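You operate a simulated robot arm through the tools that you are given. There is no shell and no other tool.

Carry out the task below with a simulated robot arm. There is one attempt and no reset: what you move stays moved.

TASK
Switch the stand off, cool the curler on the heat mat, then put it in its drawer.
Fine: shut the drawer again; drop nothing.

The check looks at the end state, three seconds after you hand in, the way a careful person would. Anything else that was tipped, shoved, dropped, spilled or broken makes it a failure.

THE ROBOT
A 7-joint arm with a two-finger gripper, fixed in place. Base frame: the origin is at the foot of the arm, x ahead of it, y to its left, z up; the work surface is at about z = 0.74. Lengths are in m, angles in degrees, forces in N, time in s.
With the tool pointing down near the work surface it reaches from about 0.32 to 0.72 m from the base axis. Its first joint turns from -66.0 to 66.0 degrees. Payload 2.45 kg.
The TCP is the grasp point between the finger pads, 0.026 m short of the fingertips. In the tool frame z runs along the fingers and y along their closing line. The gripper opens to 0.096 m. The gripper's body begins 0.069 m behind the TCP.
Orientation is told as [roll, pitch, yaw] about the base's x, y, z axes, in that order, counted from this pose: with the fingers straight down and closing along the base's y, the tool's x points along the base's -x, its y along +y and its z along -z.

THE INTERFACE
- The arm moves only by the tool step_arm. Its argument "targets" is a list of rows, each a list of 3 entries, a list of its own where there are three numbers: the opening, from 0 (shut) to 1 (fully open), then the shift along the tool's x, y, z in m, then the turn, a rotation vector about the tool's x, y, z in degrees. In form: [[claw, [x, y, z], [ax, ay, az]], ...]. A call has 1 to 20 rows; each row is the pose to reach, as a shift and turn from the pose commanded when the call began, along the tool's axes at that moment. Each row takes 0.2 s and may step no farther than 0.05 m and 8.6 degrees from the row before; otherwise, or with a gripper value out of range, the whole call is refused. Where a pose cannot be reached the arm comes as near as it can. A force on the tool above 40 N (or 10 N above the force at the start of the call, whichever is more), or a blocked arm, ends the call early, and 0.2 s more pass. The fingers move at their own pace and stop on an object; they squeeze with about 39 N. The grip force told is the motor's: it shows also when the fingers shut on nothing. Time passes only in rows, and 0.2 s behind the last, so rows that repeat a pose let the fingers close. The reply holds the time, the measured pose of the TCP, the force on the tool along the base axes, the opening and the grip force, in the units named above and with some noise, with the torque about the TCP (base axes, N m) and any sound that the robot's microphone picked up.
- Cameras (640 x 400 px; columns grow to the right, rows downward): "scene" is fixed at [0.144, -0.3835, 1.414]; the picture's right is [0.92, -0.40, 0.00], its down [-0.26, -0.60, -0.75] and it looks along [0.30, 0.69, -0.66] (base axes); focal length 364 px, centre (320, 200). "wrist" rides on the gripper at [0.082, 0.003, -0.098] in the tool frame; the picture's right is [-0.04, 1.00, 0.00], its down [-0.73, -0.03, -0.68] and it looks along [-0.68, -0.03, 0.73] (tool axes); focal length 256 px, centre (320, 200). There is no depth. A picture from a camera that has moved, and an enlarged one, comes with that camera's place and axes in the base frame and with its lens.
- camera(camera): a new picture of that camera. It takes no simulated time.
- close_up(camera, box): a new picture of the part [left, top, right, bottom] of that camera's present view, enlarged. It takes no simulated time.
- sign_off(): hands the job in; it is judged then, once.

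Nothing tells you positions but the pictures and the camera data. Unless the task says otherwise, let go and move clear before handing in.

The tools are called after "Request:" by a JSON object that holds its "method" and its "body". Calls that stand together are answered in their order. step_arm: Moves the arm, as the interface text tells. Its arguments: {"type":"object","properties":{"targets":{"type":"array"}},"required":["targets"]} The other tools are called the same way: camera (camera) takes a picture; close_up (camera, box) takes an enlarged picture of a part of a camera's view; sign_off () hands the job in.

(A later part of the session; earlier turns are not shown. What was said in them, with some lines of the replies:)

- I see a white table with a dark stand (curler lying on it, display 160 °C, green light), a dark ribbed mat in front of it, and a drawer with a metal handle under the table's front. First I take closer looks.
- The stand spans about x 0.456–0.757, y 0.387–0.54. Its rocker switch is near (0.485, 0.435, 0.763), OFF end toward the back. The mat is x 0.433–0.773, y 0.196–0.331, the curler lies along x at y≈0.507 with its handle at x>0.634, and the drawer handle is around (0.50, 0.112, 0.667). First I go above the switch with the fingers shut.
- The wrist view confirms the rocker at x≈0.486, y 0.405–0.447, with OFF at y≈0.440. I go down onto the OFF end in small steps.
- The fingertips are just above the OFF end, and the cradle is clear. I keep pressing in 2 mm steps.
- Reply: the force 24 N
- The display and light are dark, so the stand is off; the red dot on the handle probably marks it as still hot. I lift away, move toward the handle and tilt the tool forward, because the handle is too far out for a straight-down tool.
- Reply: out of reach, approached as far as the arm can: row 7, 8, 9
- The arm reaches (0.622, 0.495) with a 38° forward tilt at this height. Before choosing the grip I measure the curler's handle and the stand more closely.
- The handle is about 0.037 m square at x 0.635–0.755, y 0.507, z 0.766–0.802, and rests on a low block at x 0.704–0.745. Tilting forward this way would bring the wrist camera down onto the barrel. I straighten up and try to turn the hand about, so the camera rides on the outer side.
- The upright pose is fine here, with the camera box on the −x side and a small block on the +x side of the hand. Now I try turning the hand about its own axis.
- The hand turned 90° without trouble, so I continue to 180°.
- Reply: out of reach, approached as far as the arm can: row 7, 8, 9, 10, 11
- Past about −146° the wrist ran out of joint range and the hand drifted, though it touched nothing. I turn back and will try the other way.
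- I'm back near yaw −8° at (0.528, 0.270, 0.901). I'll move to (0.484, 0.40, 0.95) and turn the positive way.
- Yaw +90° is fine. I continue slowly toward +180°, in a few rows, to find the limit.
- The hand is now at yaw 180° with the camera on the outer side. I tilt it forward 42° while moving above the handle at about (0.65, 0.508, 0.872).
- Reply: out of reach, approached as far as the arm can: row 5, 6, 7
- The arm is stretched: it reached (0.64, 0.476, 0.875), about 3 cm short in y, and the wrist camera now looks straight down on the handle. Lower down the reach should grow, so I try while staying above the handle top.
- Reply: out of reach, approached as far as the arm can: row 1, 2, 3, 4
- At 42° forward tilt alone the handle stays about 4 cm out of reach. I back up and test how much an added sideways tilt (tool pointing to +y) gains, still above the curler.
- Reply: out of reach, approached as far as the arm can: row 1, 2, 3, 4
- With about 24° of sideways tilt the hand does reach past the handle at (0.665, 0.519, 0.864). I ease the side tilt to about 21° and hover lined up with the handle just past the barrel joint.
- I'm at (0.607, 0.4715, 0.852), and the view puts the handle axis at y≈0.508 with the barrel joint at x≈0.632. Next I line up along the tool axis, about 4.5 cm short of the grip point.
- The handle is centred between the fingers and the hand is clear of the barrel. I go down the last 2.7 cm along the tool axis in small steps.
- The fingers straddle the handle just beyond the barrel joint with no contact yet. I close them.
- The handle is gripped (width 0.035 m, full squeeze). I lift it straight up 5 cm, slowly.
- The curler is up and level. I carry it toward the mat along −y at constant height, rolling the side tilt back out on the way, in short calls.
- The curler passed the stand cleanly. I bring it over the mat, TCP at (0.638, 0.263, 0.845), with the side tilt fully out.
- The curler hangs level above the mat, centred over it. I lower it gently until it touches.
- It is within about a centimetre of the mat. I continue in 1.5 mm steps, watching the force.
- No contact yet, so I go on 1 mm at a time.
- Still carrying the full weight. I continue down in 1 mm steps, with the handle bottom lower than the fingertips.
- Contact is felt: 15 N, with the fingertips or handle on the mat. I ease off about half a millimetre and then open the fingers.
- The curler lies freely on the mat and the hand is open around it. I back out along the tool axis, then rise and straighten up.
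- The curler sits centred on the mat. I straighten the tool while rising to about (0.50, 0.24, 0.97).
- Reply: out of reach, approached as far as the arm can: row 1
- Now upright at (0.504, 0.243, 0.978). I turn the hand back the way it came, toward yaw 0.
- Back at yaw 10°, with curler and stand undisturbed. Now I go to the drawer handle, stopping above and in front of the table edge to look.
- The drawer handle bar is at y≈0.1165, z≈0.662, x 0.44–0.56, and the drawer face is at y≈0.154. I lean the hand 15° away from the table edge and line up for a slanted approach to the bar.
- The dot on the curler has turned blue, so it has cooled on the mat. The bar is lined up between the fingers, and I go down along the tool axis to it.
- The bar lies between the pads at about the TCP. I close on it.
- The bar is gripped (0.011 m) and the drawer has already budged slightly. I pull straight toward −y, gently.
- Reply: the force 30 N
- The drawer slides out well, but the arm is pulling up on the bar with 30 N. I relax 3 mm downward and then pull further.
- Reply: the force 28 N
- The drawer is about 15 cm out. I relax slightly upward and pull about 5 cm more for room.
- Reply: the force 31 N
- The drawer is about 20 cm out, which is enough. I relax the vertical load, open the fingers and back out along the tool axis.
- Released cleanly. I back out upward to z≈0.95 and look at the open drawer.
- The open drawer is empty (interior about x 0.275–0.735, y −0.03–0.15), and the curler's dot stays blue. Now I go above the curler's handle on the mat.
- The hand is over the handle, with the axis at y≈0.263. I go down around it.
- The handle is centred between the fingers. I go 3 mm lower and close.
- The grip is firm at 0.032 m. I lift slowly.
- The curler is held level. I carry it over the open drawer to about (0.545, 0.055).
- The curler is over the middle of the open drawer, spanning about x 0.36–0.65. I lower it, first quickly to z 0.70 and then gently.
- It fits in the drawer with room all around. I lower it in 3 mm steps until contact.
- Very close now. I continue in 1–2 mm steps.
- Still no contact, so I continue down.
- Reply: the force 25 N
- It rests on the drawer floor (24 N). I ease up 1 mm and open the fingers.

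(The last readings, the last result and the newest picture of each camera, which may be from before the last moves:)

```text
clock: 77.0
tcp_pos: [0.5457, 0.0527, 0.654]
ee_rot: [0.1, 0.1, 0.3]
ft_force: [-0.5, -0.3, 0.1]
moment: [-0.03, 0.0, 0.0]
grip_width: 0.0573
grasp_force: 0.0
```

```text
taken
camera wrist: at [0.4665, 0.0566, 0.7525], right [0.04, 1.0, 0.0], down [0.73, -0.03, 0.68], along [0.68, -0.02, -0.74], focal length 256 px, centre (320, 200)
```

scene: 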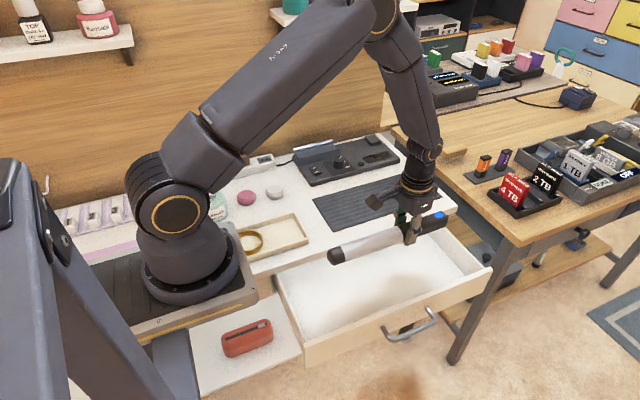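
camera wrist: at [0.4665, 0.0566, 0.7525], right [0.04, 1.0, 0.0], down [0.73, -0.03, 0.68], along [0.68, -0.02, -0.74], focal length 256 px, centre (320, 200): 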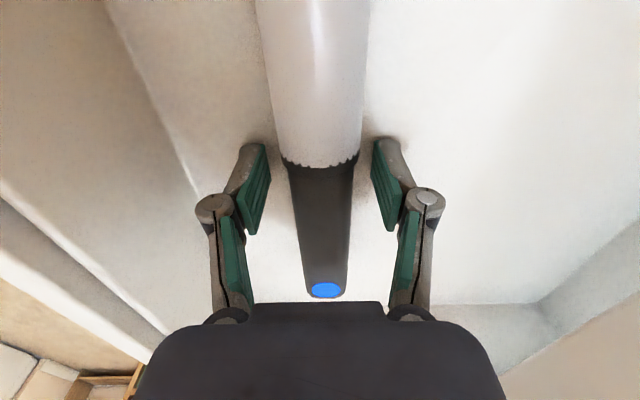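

The curler is released and lies still. I rise straight up.

Request:
{"method": "step_arm", "body": {"targets": [[0.6, [0, 0, -0.02], [0, 0, 0]], [0.6, [0, 0, -0.05], [0, 0, 0]], [0.6, [0, 0, -0.09], [0, 0, 0]], [0.6, [0, 0, -0.135], [0, 0, 0]], [0.5, [0, 0, -0.18], [0, 0, 0]], [0.4, [0, 0, -0.22], [0, 0, 0]], [0.2, [0, 0, -0.22], [0, 0, 0]]]}}

Request:
{"method": "camera", "body": {"camera": "scene"}}

Request:
{"method": "camera", "body": {"camera": "wrist"}}

```text
clock: 78.6
tcp_pos: [0.5463, 0.0546, 0.8743]
ee_rot: [0.1, 0.2, 0.4]
ft_force: [0.7, -0.6, -1.0]
moment: [0.02, 0.0, 0.02]
grip_width: 0.0195
grasp_force: 0.0
```

```text
taken
```

scene: 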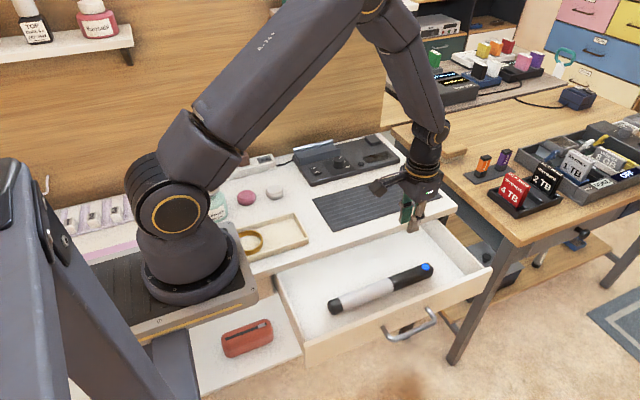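

```text
taken
camera wrist: at [0.4665, 0.0582, 0.9722], right [0.04, 1.0, 0.0], down [0.74, -0.03, 0.68], along [0.68, -0.02, -0.74], focal length 256 px, centre (320, 200)
```

wrist: 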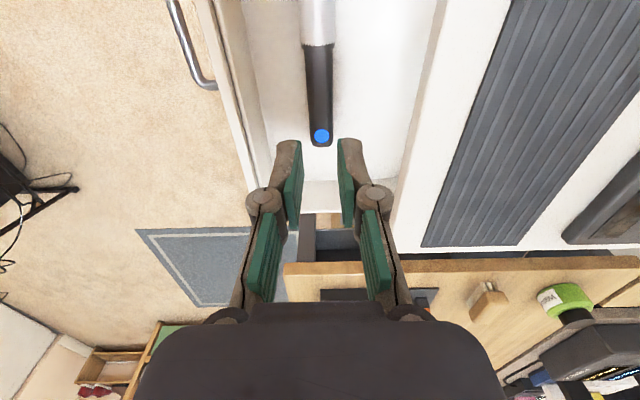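

The curler lies in the drawer and everything else looks untouched. Now I close the fingers and move out in front of the drawer handle.

Request:
{"method": "step_arm", "body": {"targets": [[0, [0.009, -0.041, 0], [0, 0, 0]], [0, [0.018, -0.082, 0], [0, 0, 0]], [0, [0.028, -0.123, 0], [-5, 0, 0]], [0, [0.037, -0.164, 0], [-10, 0, 0]], [0, [0.046, -0.205, 0.01], [-15, 0, 0]], [0, [0.046, -0.205, 0.05], [-15, 0, 0]], [0, [0.046, -0.205, 0.09], [-15, 0, 0]], [0, [0.046, -0.205, 0.09], [-15, 0, 0]]]}}

Request:
{"method": "camera", "body": {"camera": "wrist"}}

Request:
{"method": "camera", "body": {"camera": "scene"}}

```text
clock: 80.4
tcp_pos: [0.5028, -0.1494, 0.7845]
ee_rot: [15.1, 0.1, 0.4]
ft_force: [-0.3, -0.4, 0.2]
moment: [-0.01, 0.0, 0.03]
grip_width: 0.0001
grasp_force: 28.7
```

```text
taken
camera wrist: at [0.4233, -0.1719, 0.8788], right [0.04, 0.96, 0.26], down [0.74, -0.2, 0.65], along [0.68, 0.17, -0.72], focal length 256 px, centre (320, 200)
```

wrist: 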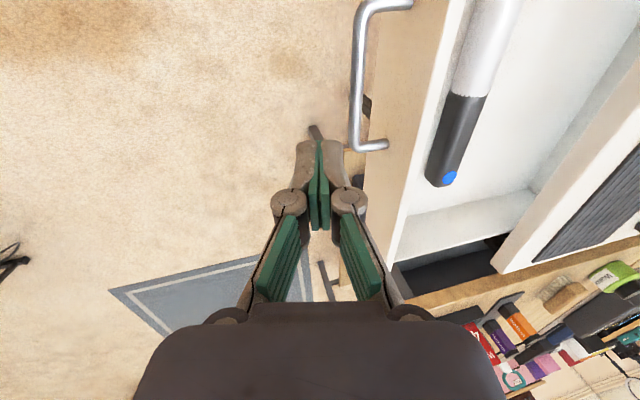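

```text
taken
```

scene: 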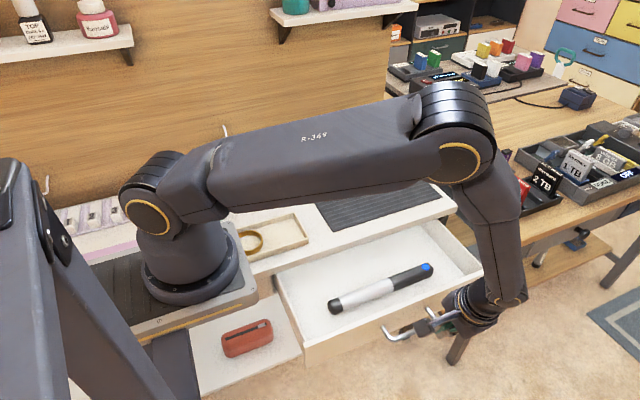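

The bar is just ahead of the fingers. I go down to bar height and ease forward to contact.

Request:
{"method": "step_arm", "body": {"targets": [[0, [0, -0.0104, 0.0386], [0, 0, 0]], [0, [0, -0.0208, 0.0772], [0, 0, 0]], [0, [0, -0.0297, 0.11], [0, 0, 0]], [0, [0, -0.0201, 0.1126], [0, 0, 0]], [0, [0, -0.0056, 0.1165], [0, 0, 0]], [0, [0, 0.0089, 0.1204], [0, 0, 0]]]}}

Request:
{"method": "camera", "body": {"camera": "wrist"}}

```text
clock: 81.8
tcp_pos: [0.5005, -0.1114, 0.6703]
ee_rot: [15.1, 0.3, 0.3]
ft_force: [-0.7, -0.3, -0.3]
moment: [0.03, 0.0, -0.01]
grip_width: 0.0
grasp_force: 28.6
```

```text
taken
camera wrist: at [0.4211, -0.1338, 0.7658], right [0.04, 0.96, 0.26], down [0.74, -0.2, 0.65], along [0.68, 0.17, -0.72], focal length 256 px, centre (320, 200)
```

wrist: 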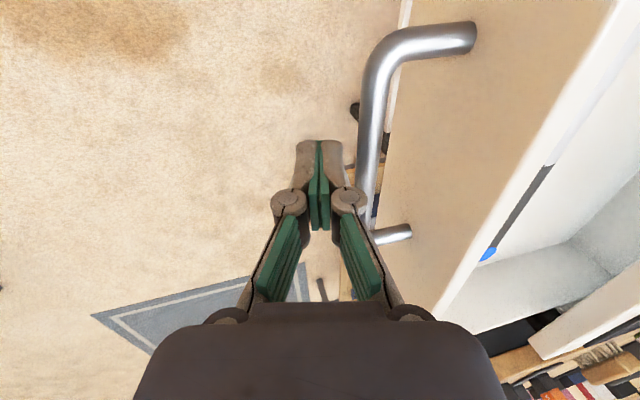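

The bar is right in front of the closed fingers. I push the drawer shut, slowly, most of the way first.

Request:
{"method": "step_arm", "body": {"targets": [[0, [0, 0.0097, 0.0026], [0, 0, 0]], [0, [0, 0.0241, 0.0065], [0, 0, 0]], [0, [0, 0.0386, 0.0104], [0, 0, 0]], [0, [0, 0.0531, 0.0143], [0, 0, 0]], [0, [0, 0.0676, 0.0182], [0, 0, 0]], [0, [0, 0.0821, 0.0221], [0, 0, 0]], [0, [0, 0.0965, 0.026], [0, 0, 0]], [0, [0, 0.111, 0.03], [0, 0, 0]], [0, [0, 0.1255, 0.0339], [0, 0, 0]], [0, [0, 0.14, 0.0378], [0, 0, 0]]]}}

Request:
{"method": "camera", "body": {"camera": "wrist"}}

Request:
{"method": "camera", "body": {"camera": "scene"}}

```text
clock: 84.0
tcp_pos: [0.498, 0.0359, 0.6709]
ee_rot: [15.1, 0.2, 0.4]
ft_force: [0.1, 0.3, 0.0]
moment: [-0.04, 0.03, 0.01]
grip_width: 0.0
grasp_force: 28.8
```

```text
taken
camera wrist: at [0.4186, 0.0133, 0.766], right [0.04, 0.96, 0.26], down [0.74, -0.2, 0.65], along [0.68, 0.17, -0.72], focal length 256 px, centre (320, 200)
```

wrist: 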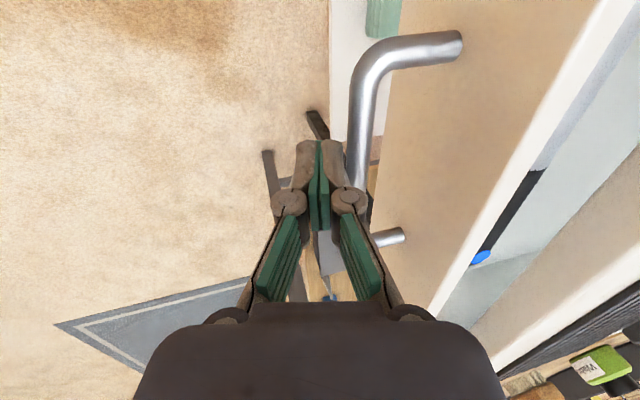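

```text
taken
```

scene: 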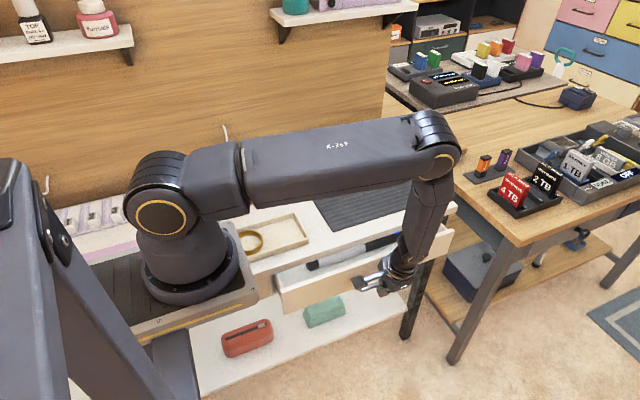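

The drawer is closing and the curler rides along. I push the rest in smaller steps until it meets the stop.

Request:
{"method": "step_arm", "body": {"targets": [[0, [0, 0.0097, 0.0026], [0, 0, 0]], [0, [0, 0.0193, 0.0052], [0, 0, 0]], [0, [0, 0.029, 0.0078], [0, 0, 0]], [0, [0, 0.0386, 0.0104], [0, 0, 0]], [0, [0, 0.0463, 0.0125], [0, 0, 0]], [0, [0, 0.0521, 0.0141], [0, 0, 0]], [0, [0, 0.056, 0.0151], [0, 0, 0]], [0, [0, 0.058, 0.0156], [0, 0, 0]]]}}

Request:
{"method": "camera", "body": {"camera": "wrist"}}

Request:
{"method": "close_up", "body": {"camera": "scene", "box": [250, 200, 470, 330]}}

```text
clock: 85.8
tcp_pos: [0.502, 0.0952, 0.6722]
ee_rot: [15.1, 0.0, 0.3]
ft_force: [-0.3, 0.0, -0.1]
moment: [-0.03, -0.03, -0.01]
grip_width: 0.0001
grasp_force: 28.6
```

```text
taken
camera wrist: at [0.4213, 0.0727, 0.7671], right [0.04, 0.96, 0.26], down [0.74, -0.2, 0.65], along [0.68, 0.17, -0.72], focal length 256 px, centre (320, 200)
```

wrist: 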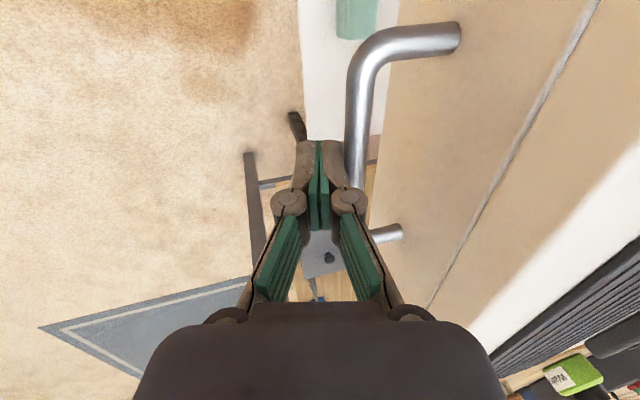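

```text
2.91 times, centred on (360, 265) of scene
camera zoom: at [0.144, -0.3835, 1.414], right [0.92, -0.4, 0.0], down [-0.26, -0.6, -0.75], along [0.3, 0.69, -0.66], focal length 1060 px, centre (204, 11)
```

zoom: 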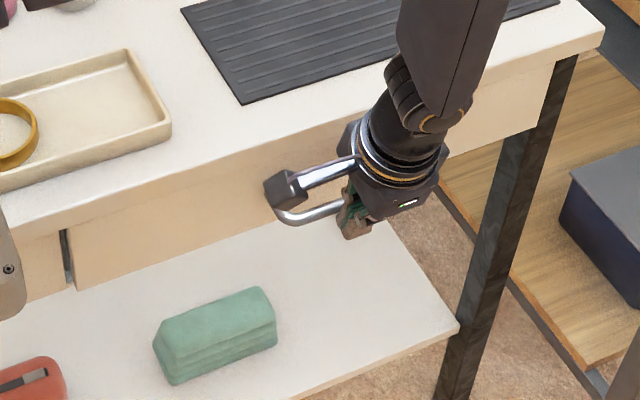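

The gap has closed to a thin line like at the start. I press a little further to make sure it is at the stop.

Request:
{"method": "step_arm", "body": {"targets": [[0, [0, 0.0019, 0.0005], [0, 0, 0]], [0, [0, 0.0034, 0.0009], [0, 0, 0]], [0, [0, 0.0034, 0.0009], [0, 0, 0]]]}}

Request:
{"method": "close_up", "body": {"camera": "wrist", "box": [340, 0, 640, 300]}}

```text
clock: 86.6
tcp_pos: [0.5, 0.0963, 0.6724]
ee_rot: [15.0, 0.1, 0.3]
ft_force: [1.1, -6.7, -0.2]
moment: [-0.05, 0.0, 0.09]
grip_width: 0.0002
grasp_force: 28.5
```

```text
1.33 times, centred on (490, 150) of wrist
camera zoom: at [0.4202, 0.0744, 0.7671], right [0.04, 0.97, 0.26], down [0.74, -0.2, 0.65], along [0.68, 0.17, -0.72], focal length 341 px, centre (93, 267)
```

zoom: 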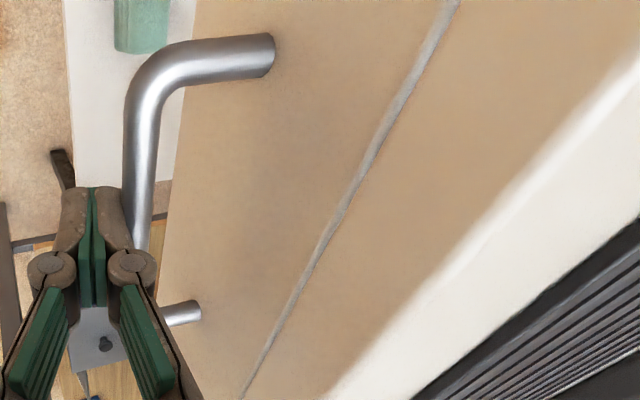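

Some resistance now (6.7 N). I press 2–3 mm more to check whether it is truly the stop.

Request:
{"method": "step_arm", "body": {"targets": [[0, [0, 0.0015, 0.0004], [0, 0, 0]], [0, [0, 0.0029, 0.0008], [0, 0, 0]], [0, [0, 0.0029, 0.0008], [0, 0, 0]]]}}

Request:
{"method": "close_up", "body": {"camera": "wrist", "box": [340, 0, 640, 300]}}

```text
clock: 87.4
tcp_pos: [0.5003, 0.0972, 0.6709]
ee_rot: [14.9, 0.2, 0.1]
ft_force: [-0.3, -24.6, 3.4]
moment: [-0.16, 0.0, 0.11]
grip_width: 0.0
grasp_force: 28.2
```

```text
1.33 times, centred on (490, 150) of wrist
camera zoom: at [0.4204, 0.0752, 0.7662], right [0.04, 0.97, 0.26], down [0.73, -0.2, 0.65], along [0.68, 0.16, -0.72], focal length 341 px, centre (93, 267)
```

zoom: 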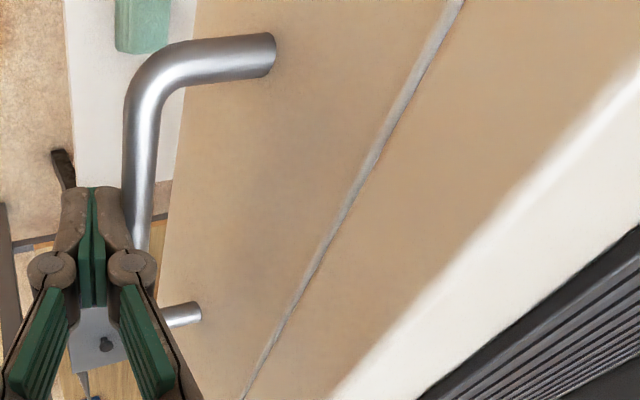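

At 25 N nothing moves, so the drawer is shut against its stop. I back away from the handle and rise clear.

Request:
{"method": "step_arm", "body": {"targets": [[0, [0, -0.0145, -0.0039], [0, 0, 0]], [0, [0, -0.0386, -0.0104], [0, 0, 0]], [0, [0, -0.0386, -0.05], [0, 0, 0]], [0, [0, -0.0386, -0.095], [0, 0, 0]], [0, [0, -0.0386, -0.14], [4, 0, 0]], [0, [0, -0.0386, -0.185], [9, 0, 0]], [0, [0, -0.0386, -0.23], [15, 0, 0]], [0, [0, -0.0386, -0.27], [15, 0, 0]], [0, [0, -0.0386, -0.27], [15, 0, 0]]]}}

Request:
{"method": "camera", "body": {"camera": "scene"}}

Request:
{"method": "camera", "body": {"camera": "wrist"}}

Request:
{"method": "close_up", "body": {"camera": "scene", "box": [200, 200, 440, 350]}}

Request:
{"method": "close_up", "body": {"camera": "scene", "box": [200, 110, 480, 275]}}

```text
clock: 89.4
tcp_pos: [0.5004, -0.0081, 0.9255]
ee_rot: [0.2, 0.1, 0.3]
ft_force: [-0.5, -0.9, -0.2]
moment: [0.01, 0.01, -0.01]
grip_width: 0.0
grasp_force: 28.6
```

```text
taken
```

scene: 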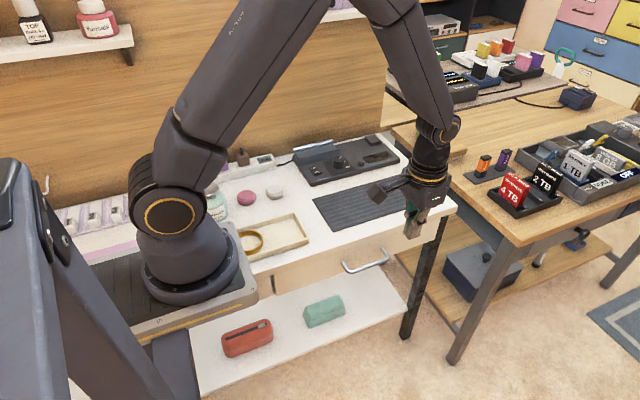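

```text
taken
camera wrist: at [0.421, -0.0045, 1.0224], right [0.04, 1.0, 0.0], down [0.74, -0.03, 0.68], along [0.68, -0.02, -0.74], focal length 256 px, centre (320, 200)
```

wrist: 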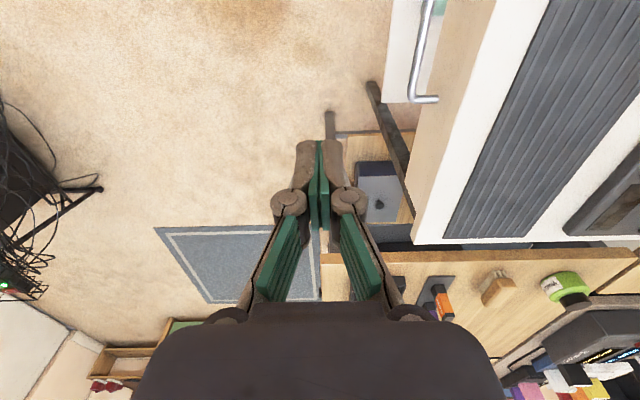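

```text
2.67 times, centred on (320, 275) of scene
camera zoom: at [0.1439, -0.3835, 1.414], right [0.92, -0.4, 0.0], down [-0.26, -0.6, -0.75], along [0.3, 0.69, -0.66], focal length 972 px, centre (320, 0)
```

zoom: 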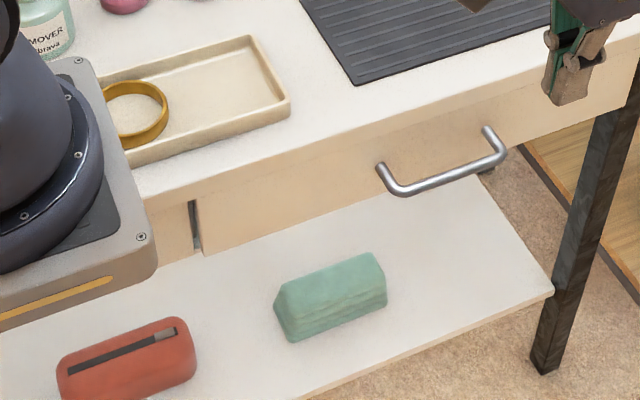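

```text
2.29 times, centred on (340, 192) of scene
camera zoom: at [0.1439, -0.3835, 1.414], right [0.92, -0.4, 0.0], down [-0.26, -0.6, -0.75], along [0.3, 0.69, -0.66], focal length 833 px, centre (274, 217)
```

zoom: 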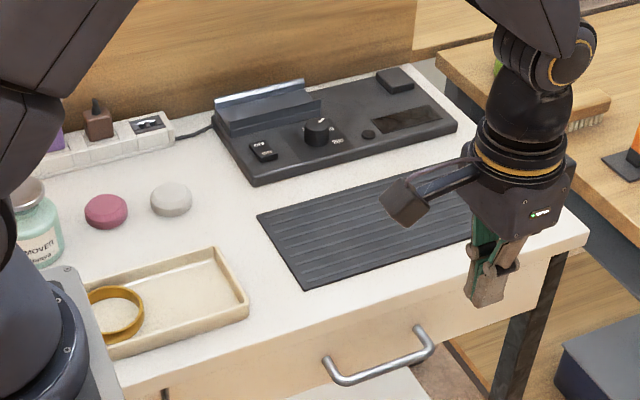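

The drawer is back exactly where it started, with the curler inside. The stand is off and unmoved, the mat and everything else on the table are in place, and the arm is clear, so I hand in.

Request:
{"method": "sign_off", "body": {}}

```text
The job is handed in.
```

The job is handed in, and every step was done. The stand is switched off, the curler was cooled on the heat mat, and it now lies in its drawer with the drawer shut.

- **Stand:** I pressed the rocker to OFF, and the display and green light went dark.
- **Cooling:** the dot on the handle turned from red to blue on the mat. I took that to mean it had cooled, since no temperature was shown for the curler itself.
- **Handling:** I held the curler by its handle both times and set it down until it touched, so nothing was dropped.
- **Drawer:** I pushed it shut until it stopped moving at about 25 N. Its handle sits where it was at the start.

In the last pictures nothing else on the table had moved, and the arm was clear with its fingers closed and empty.
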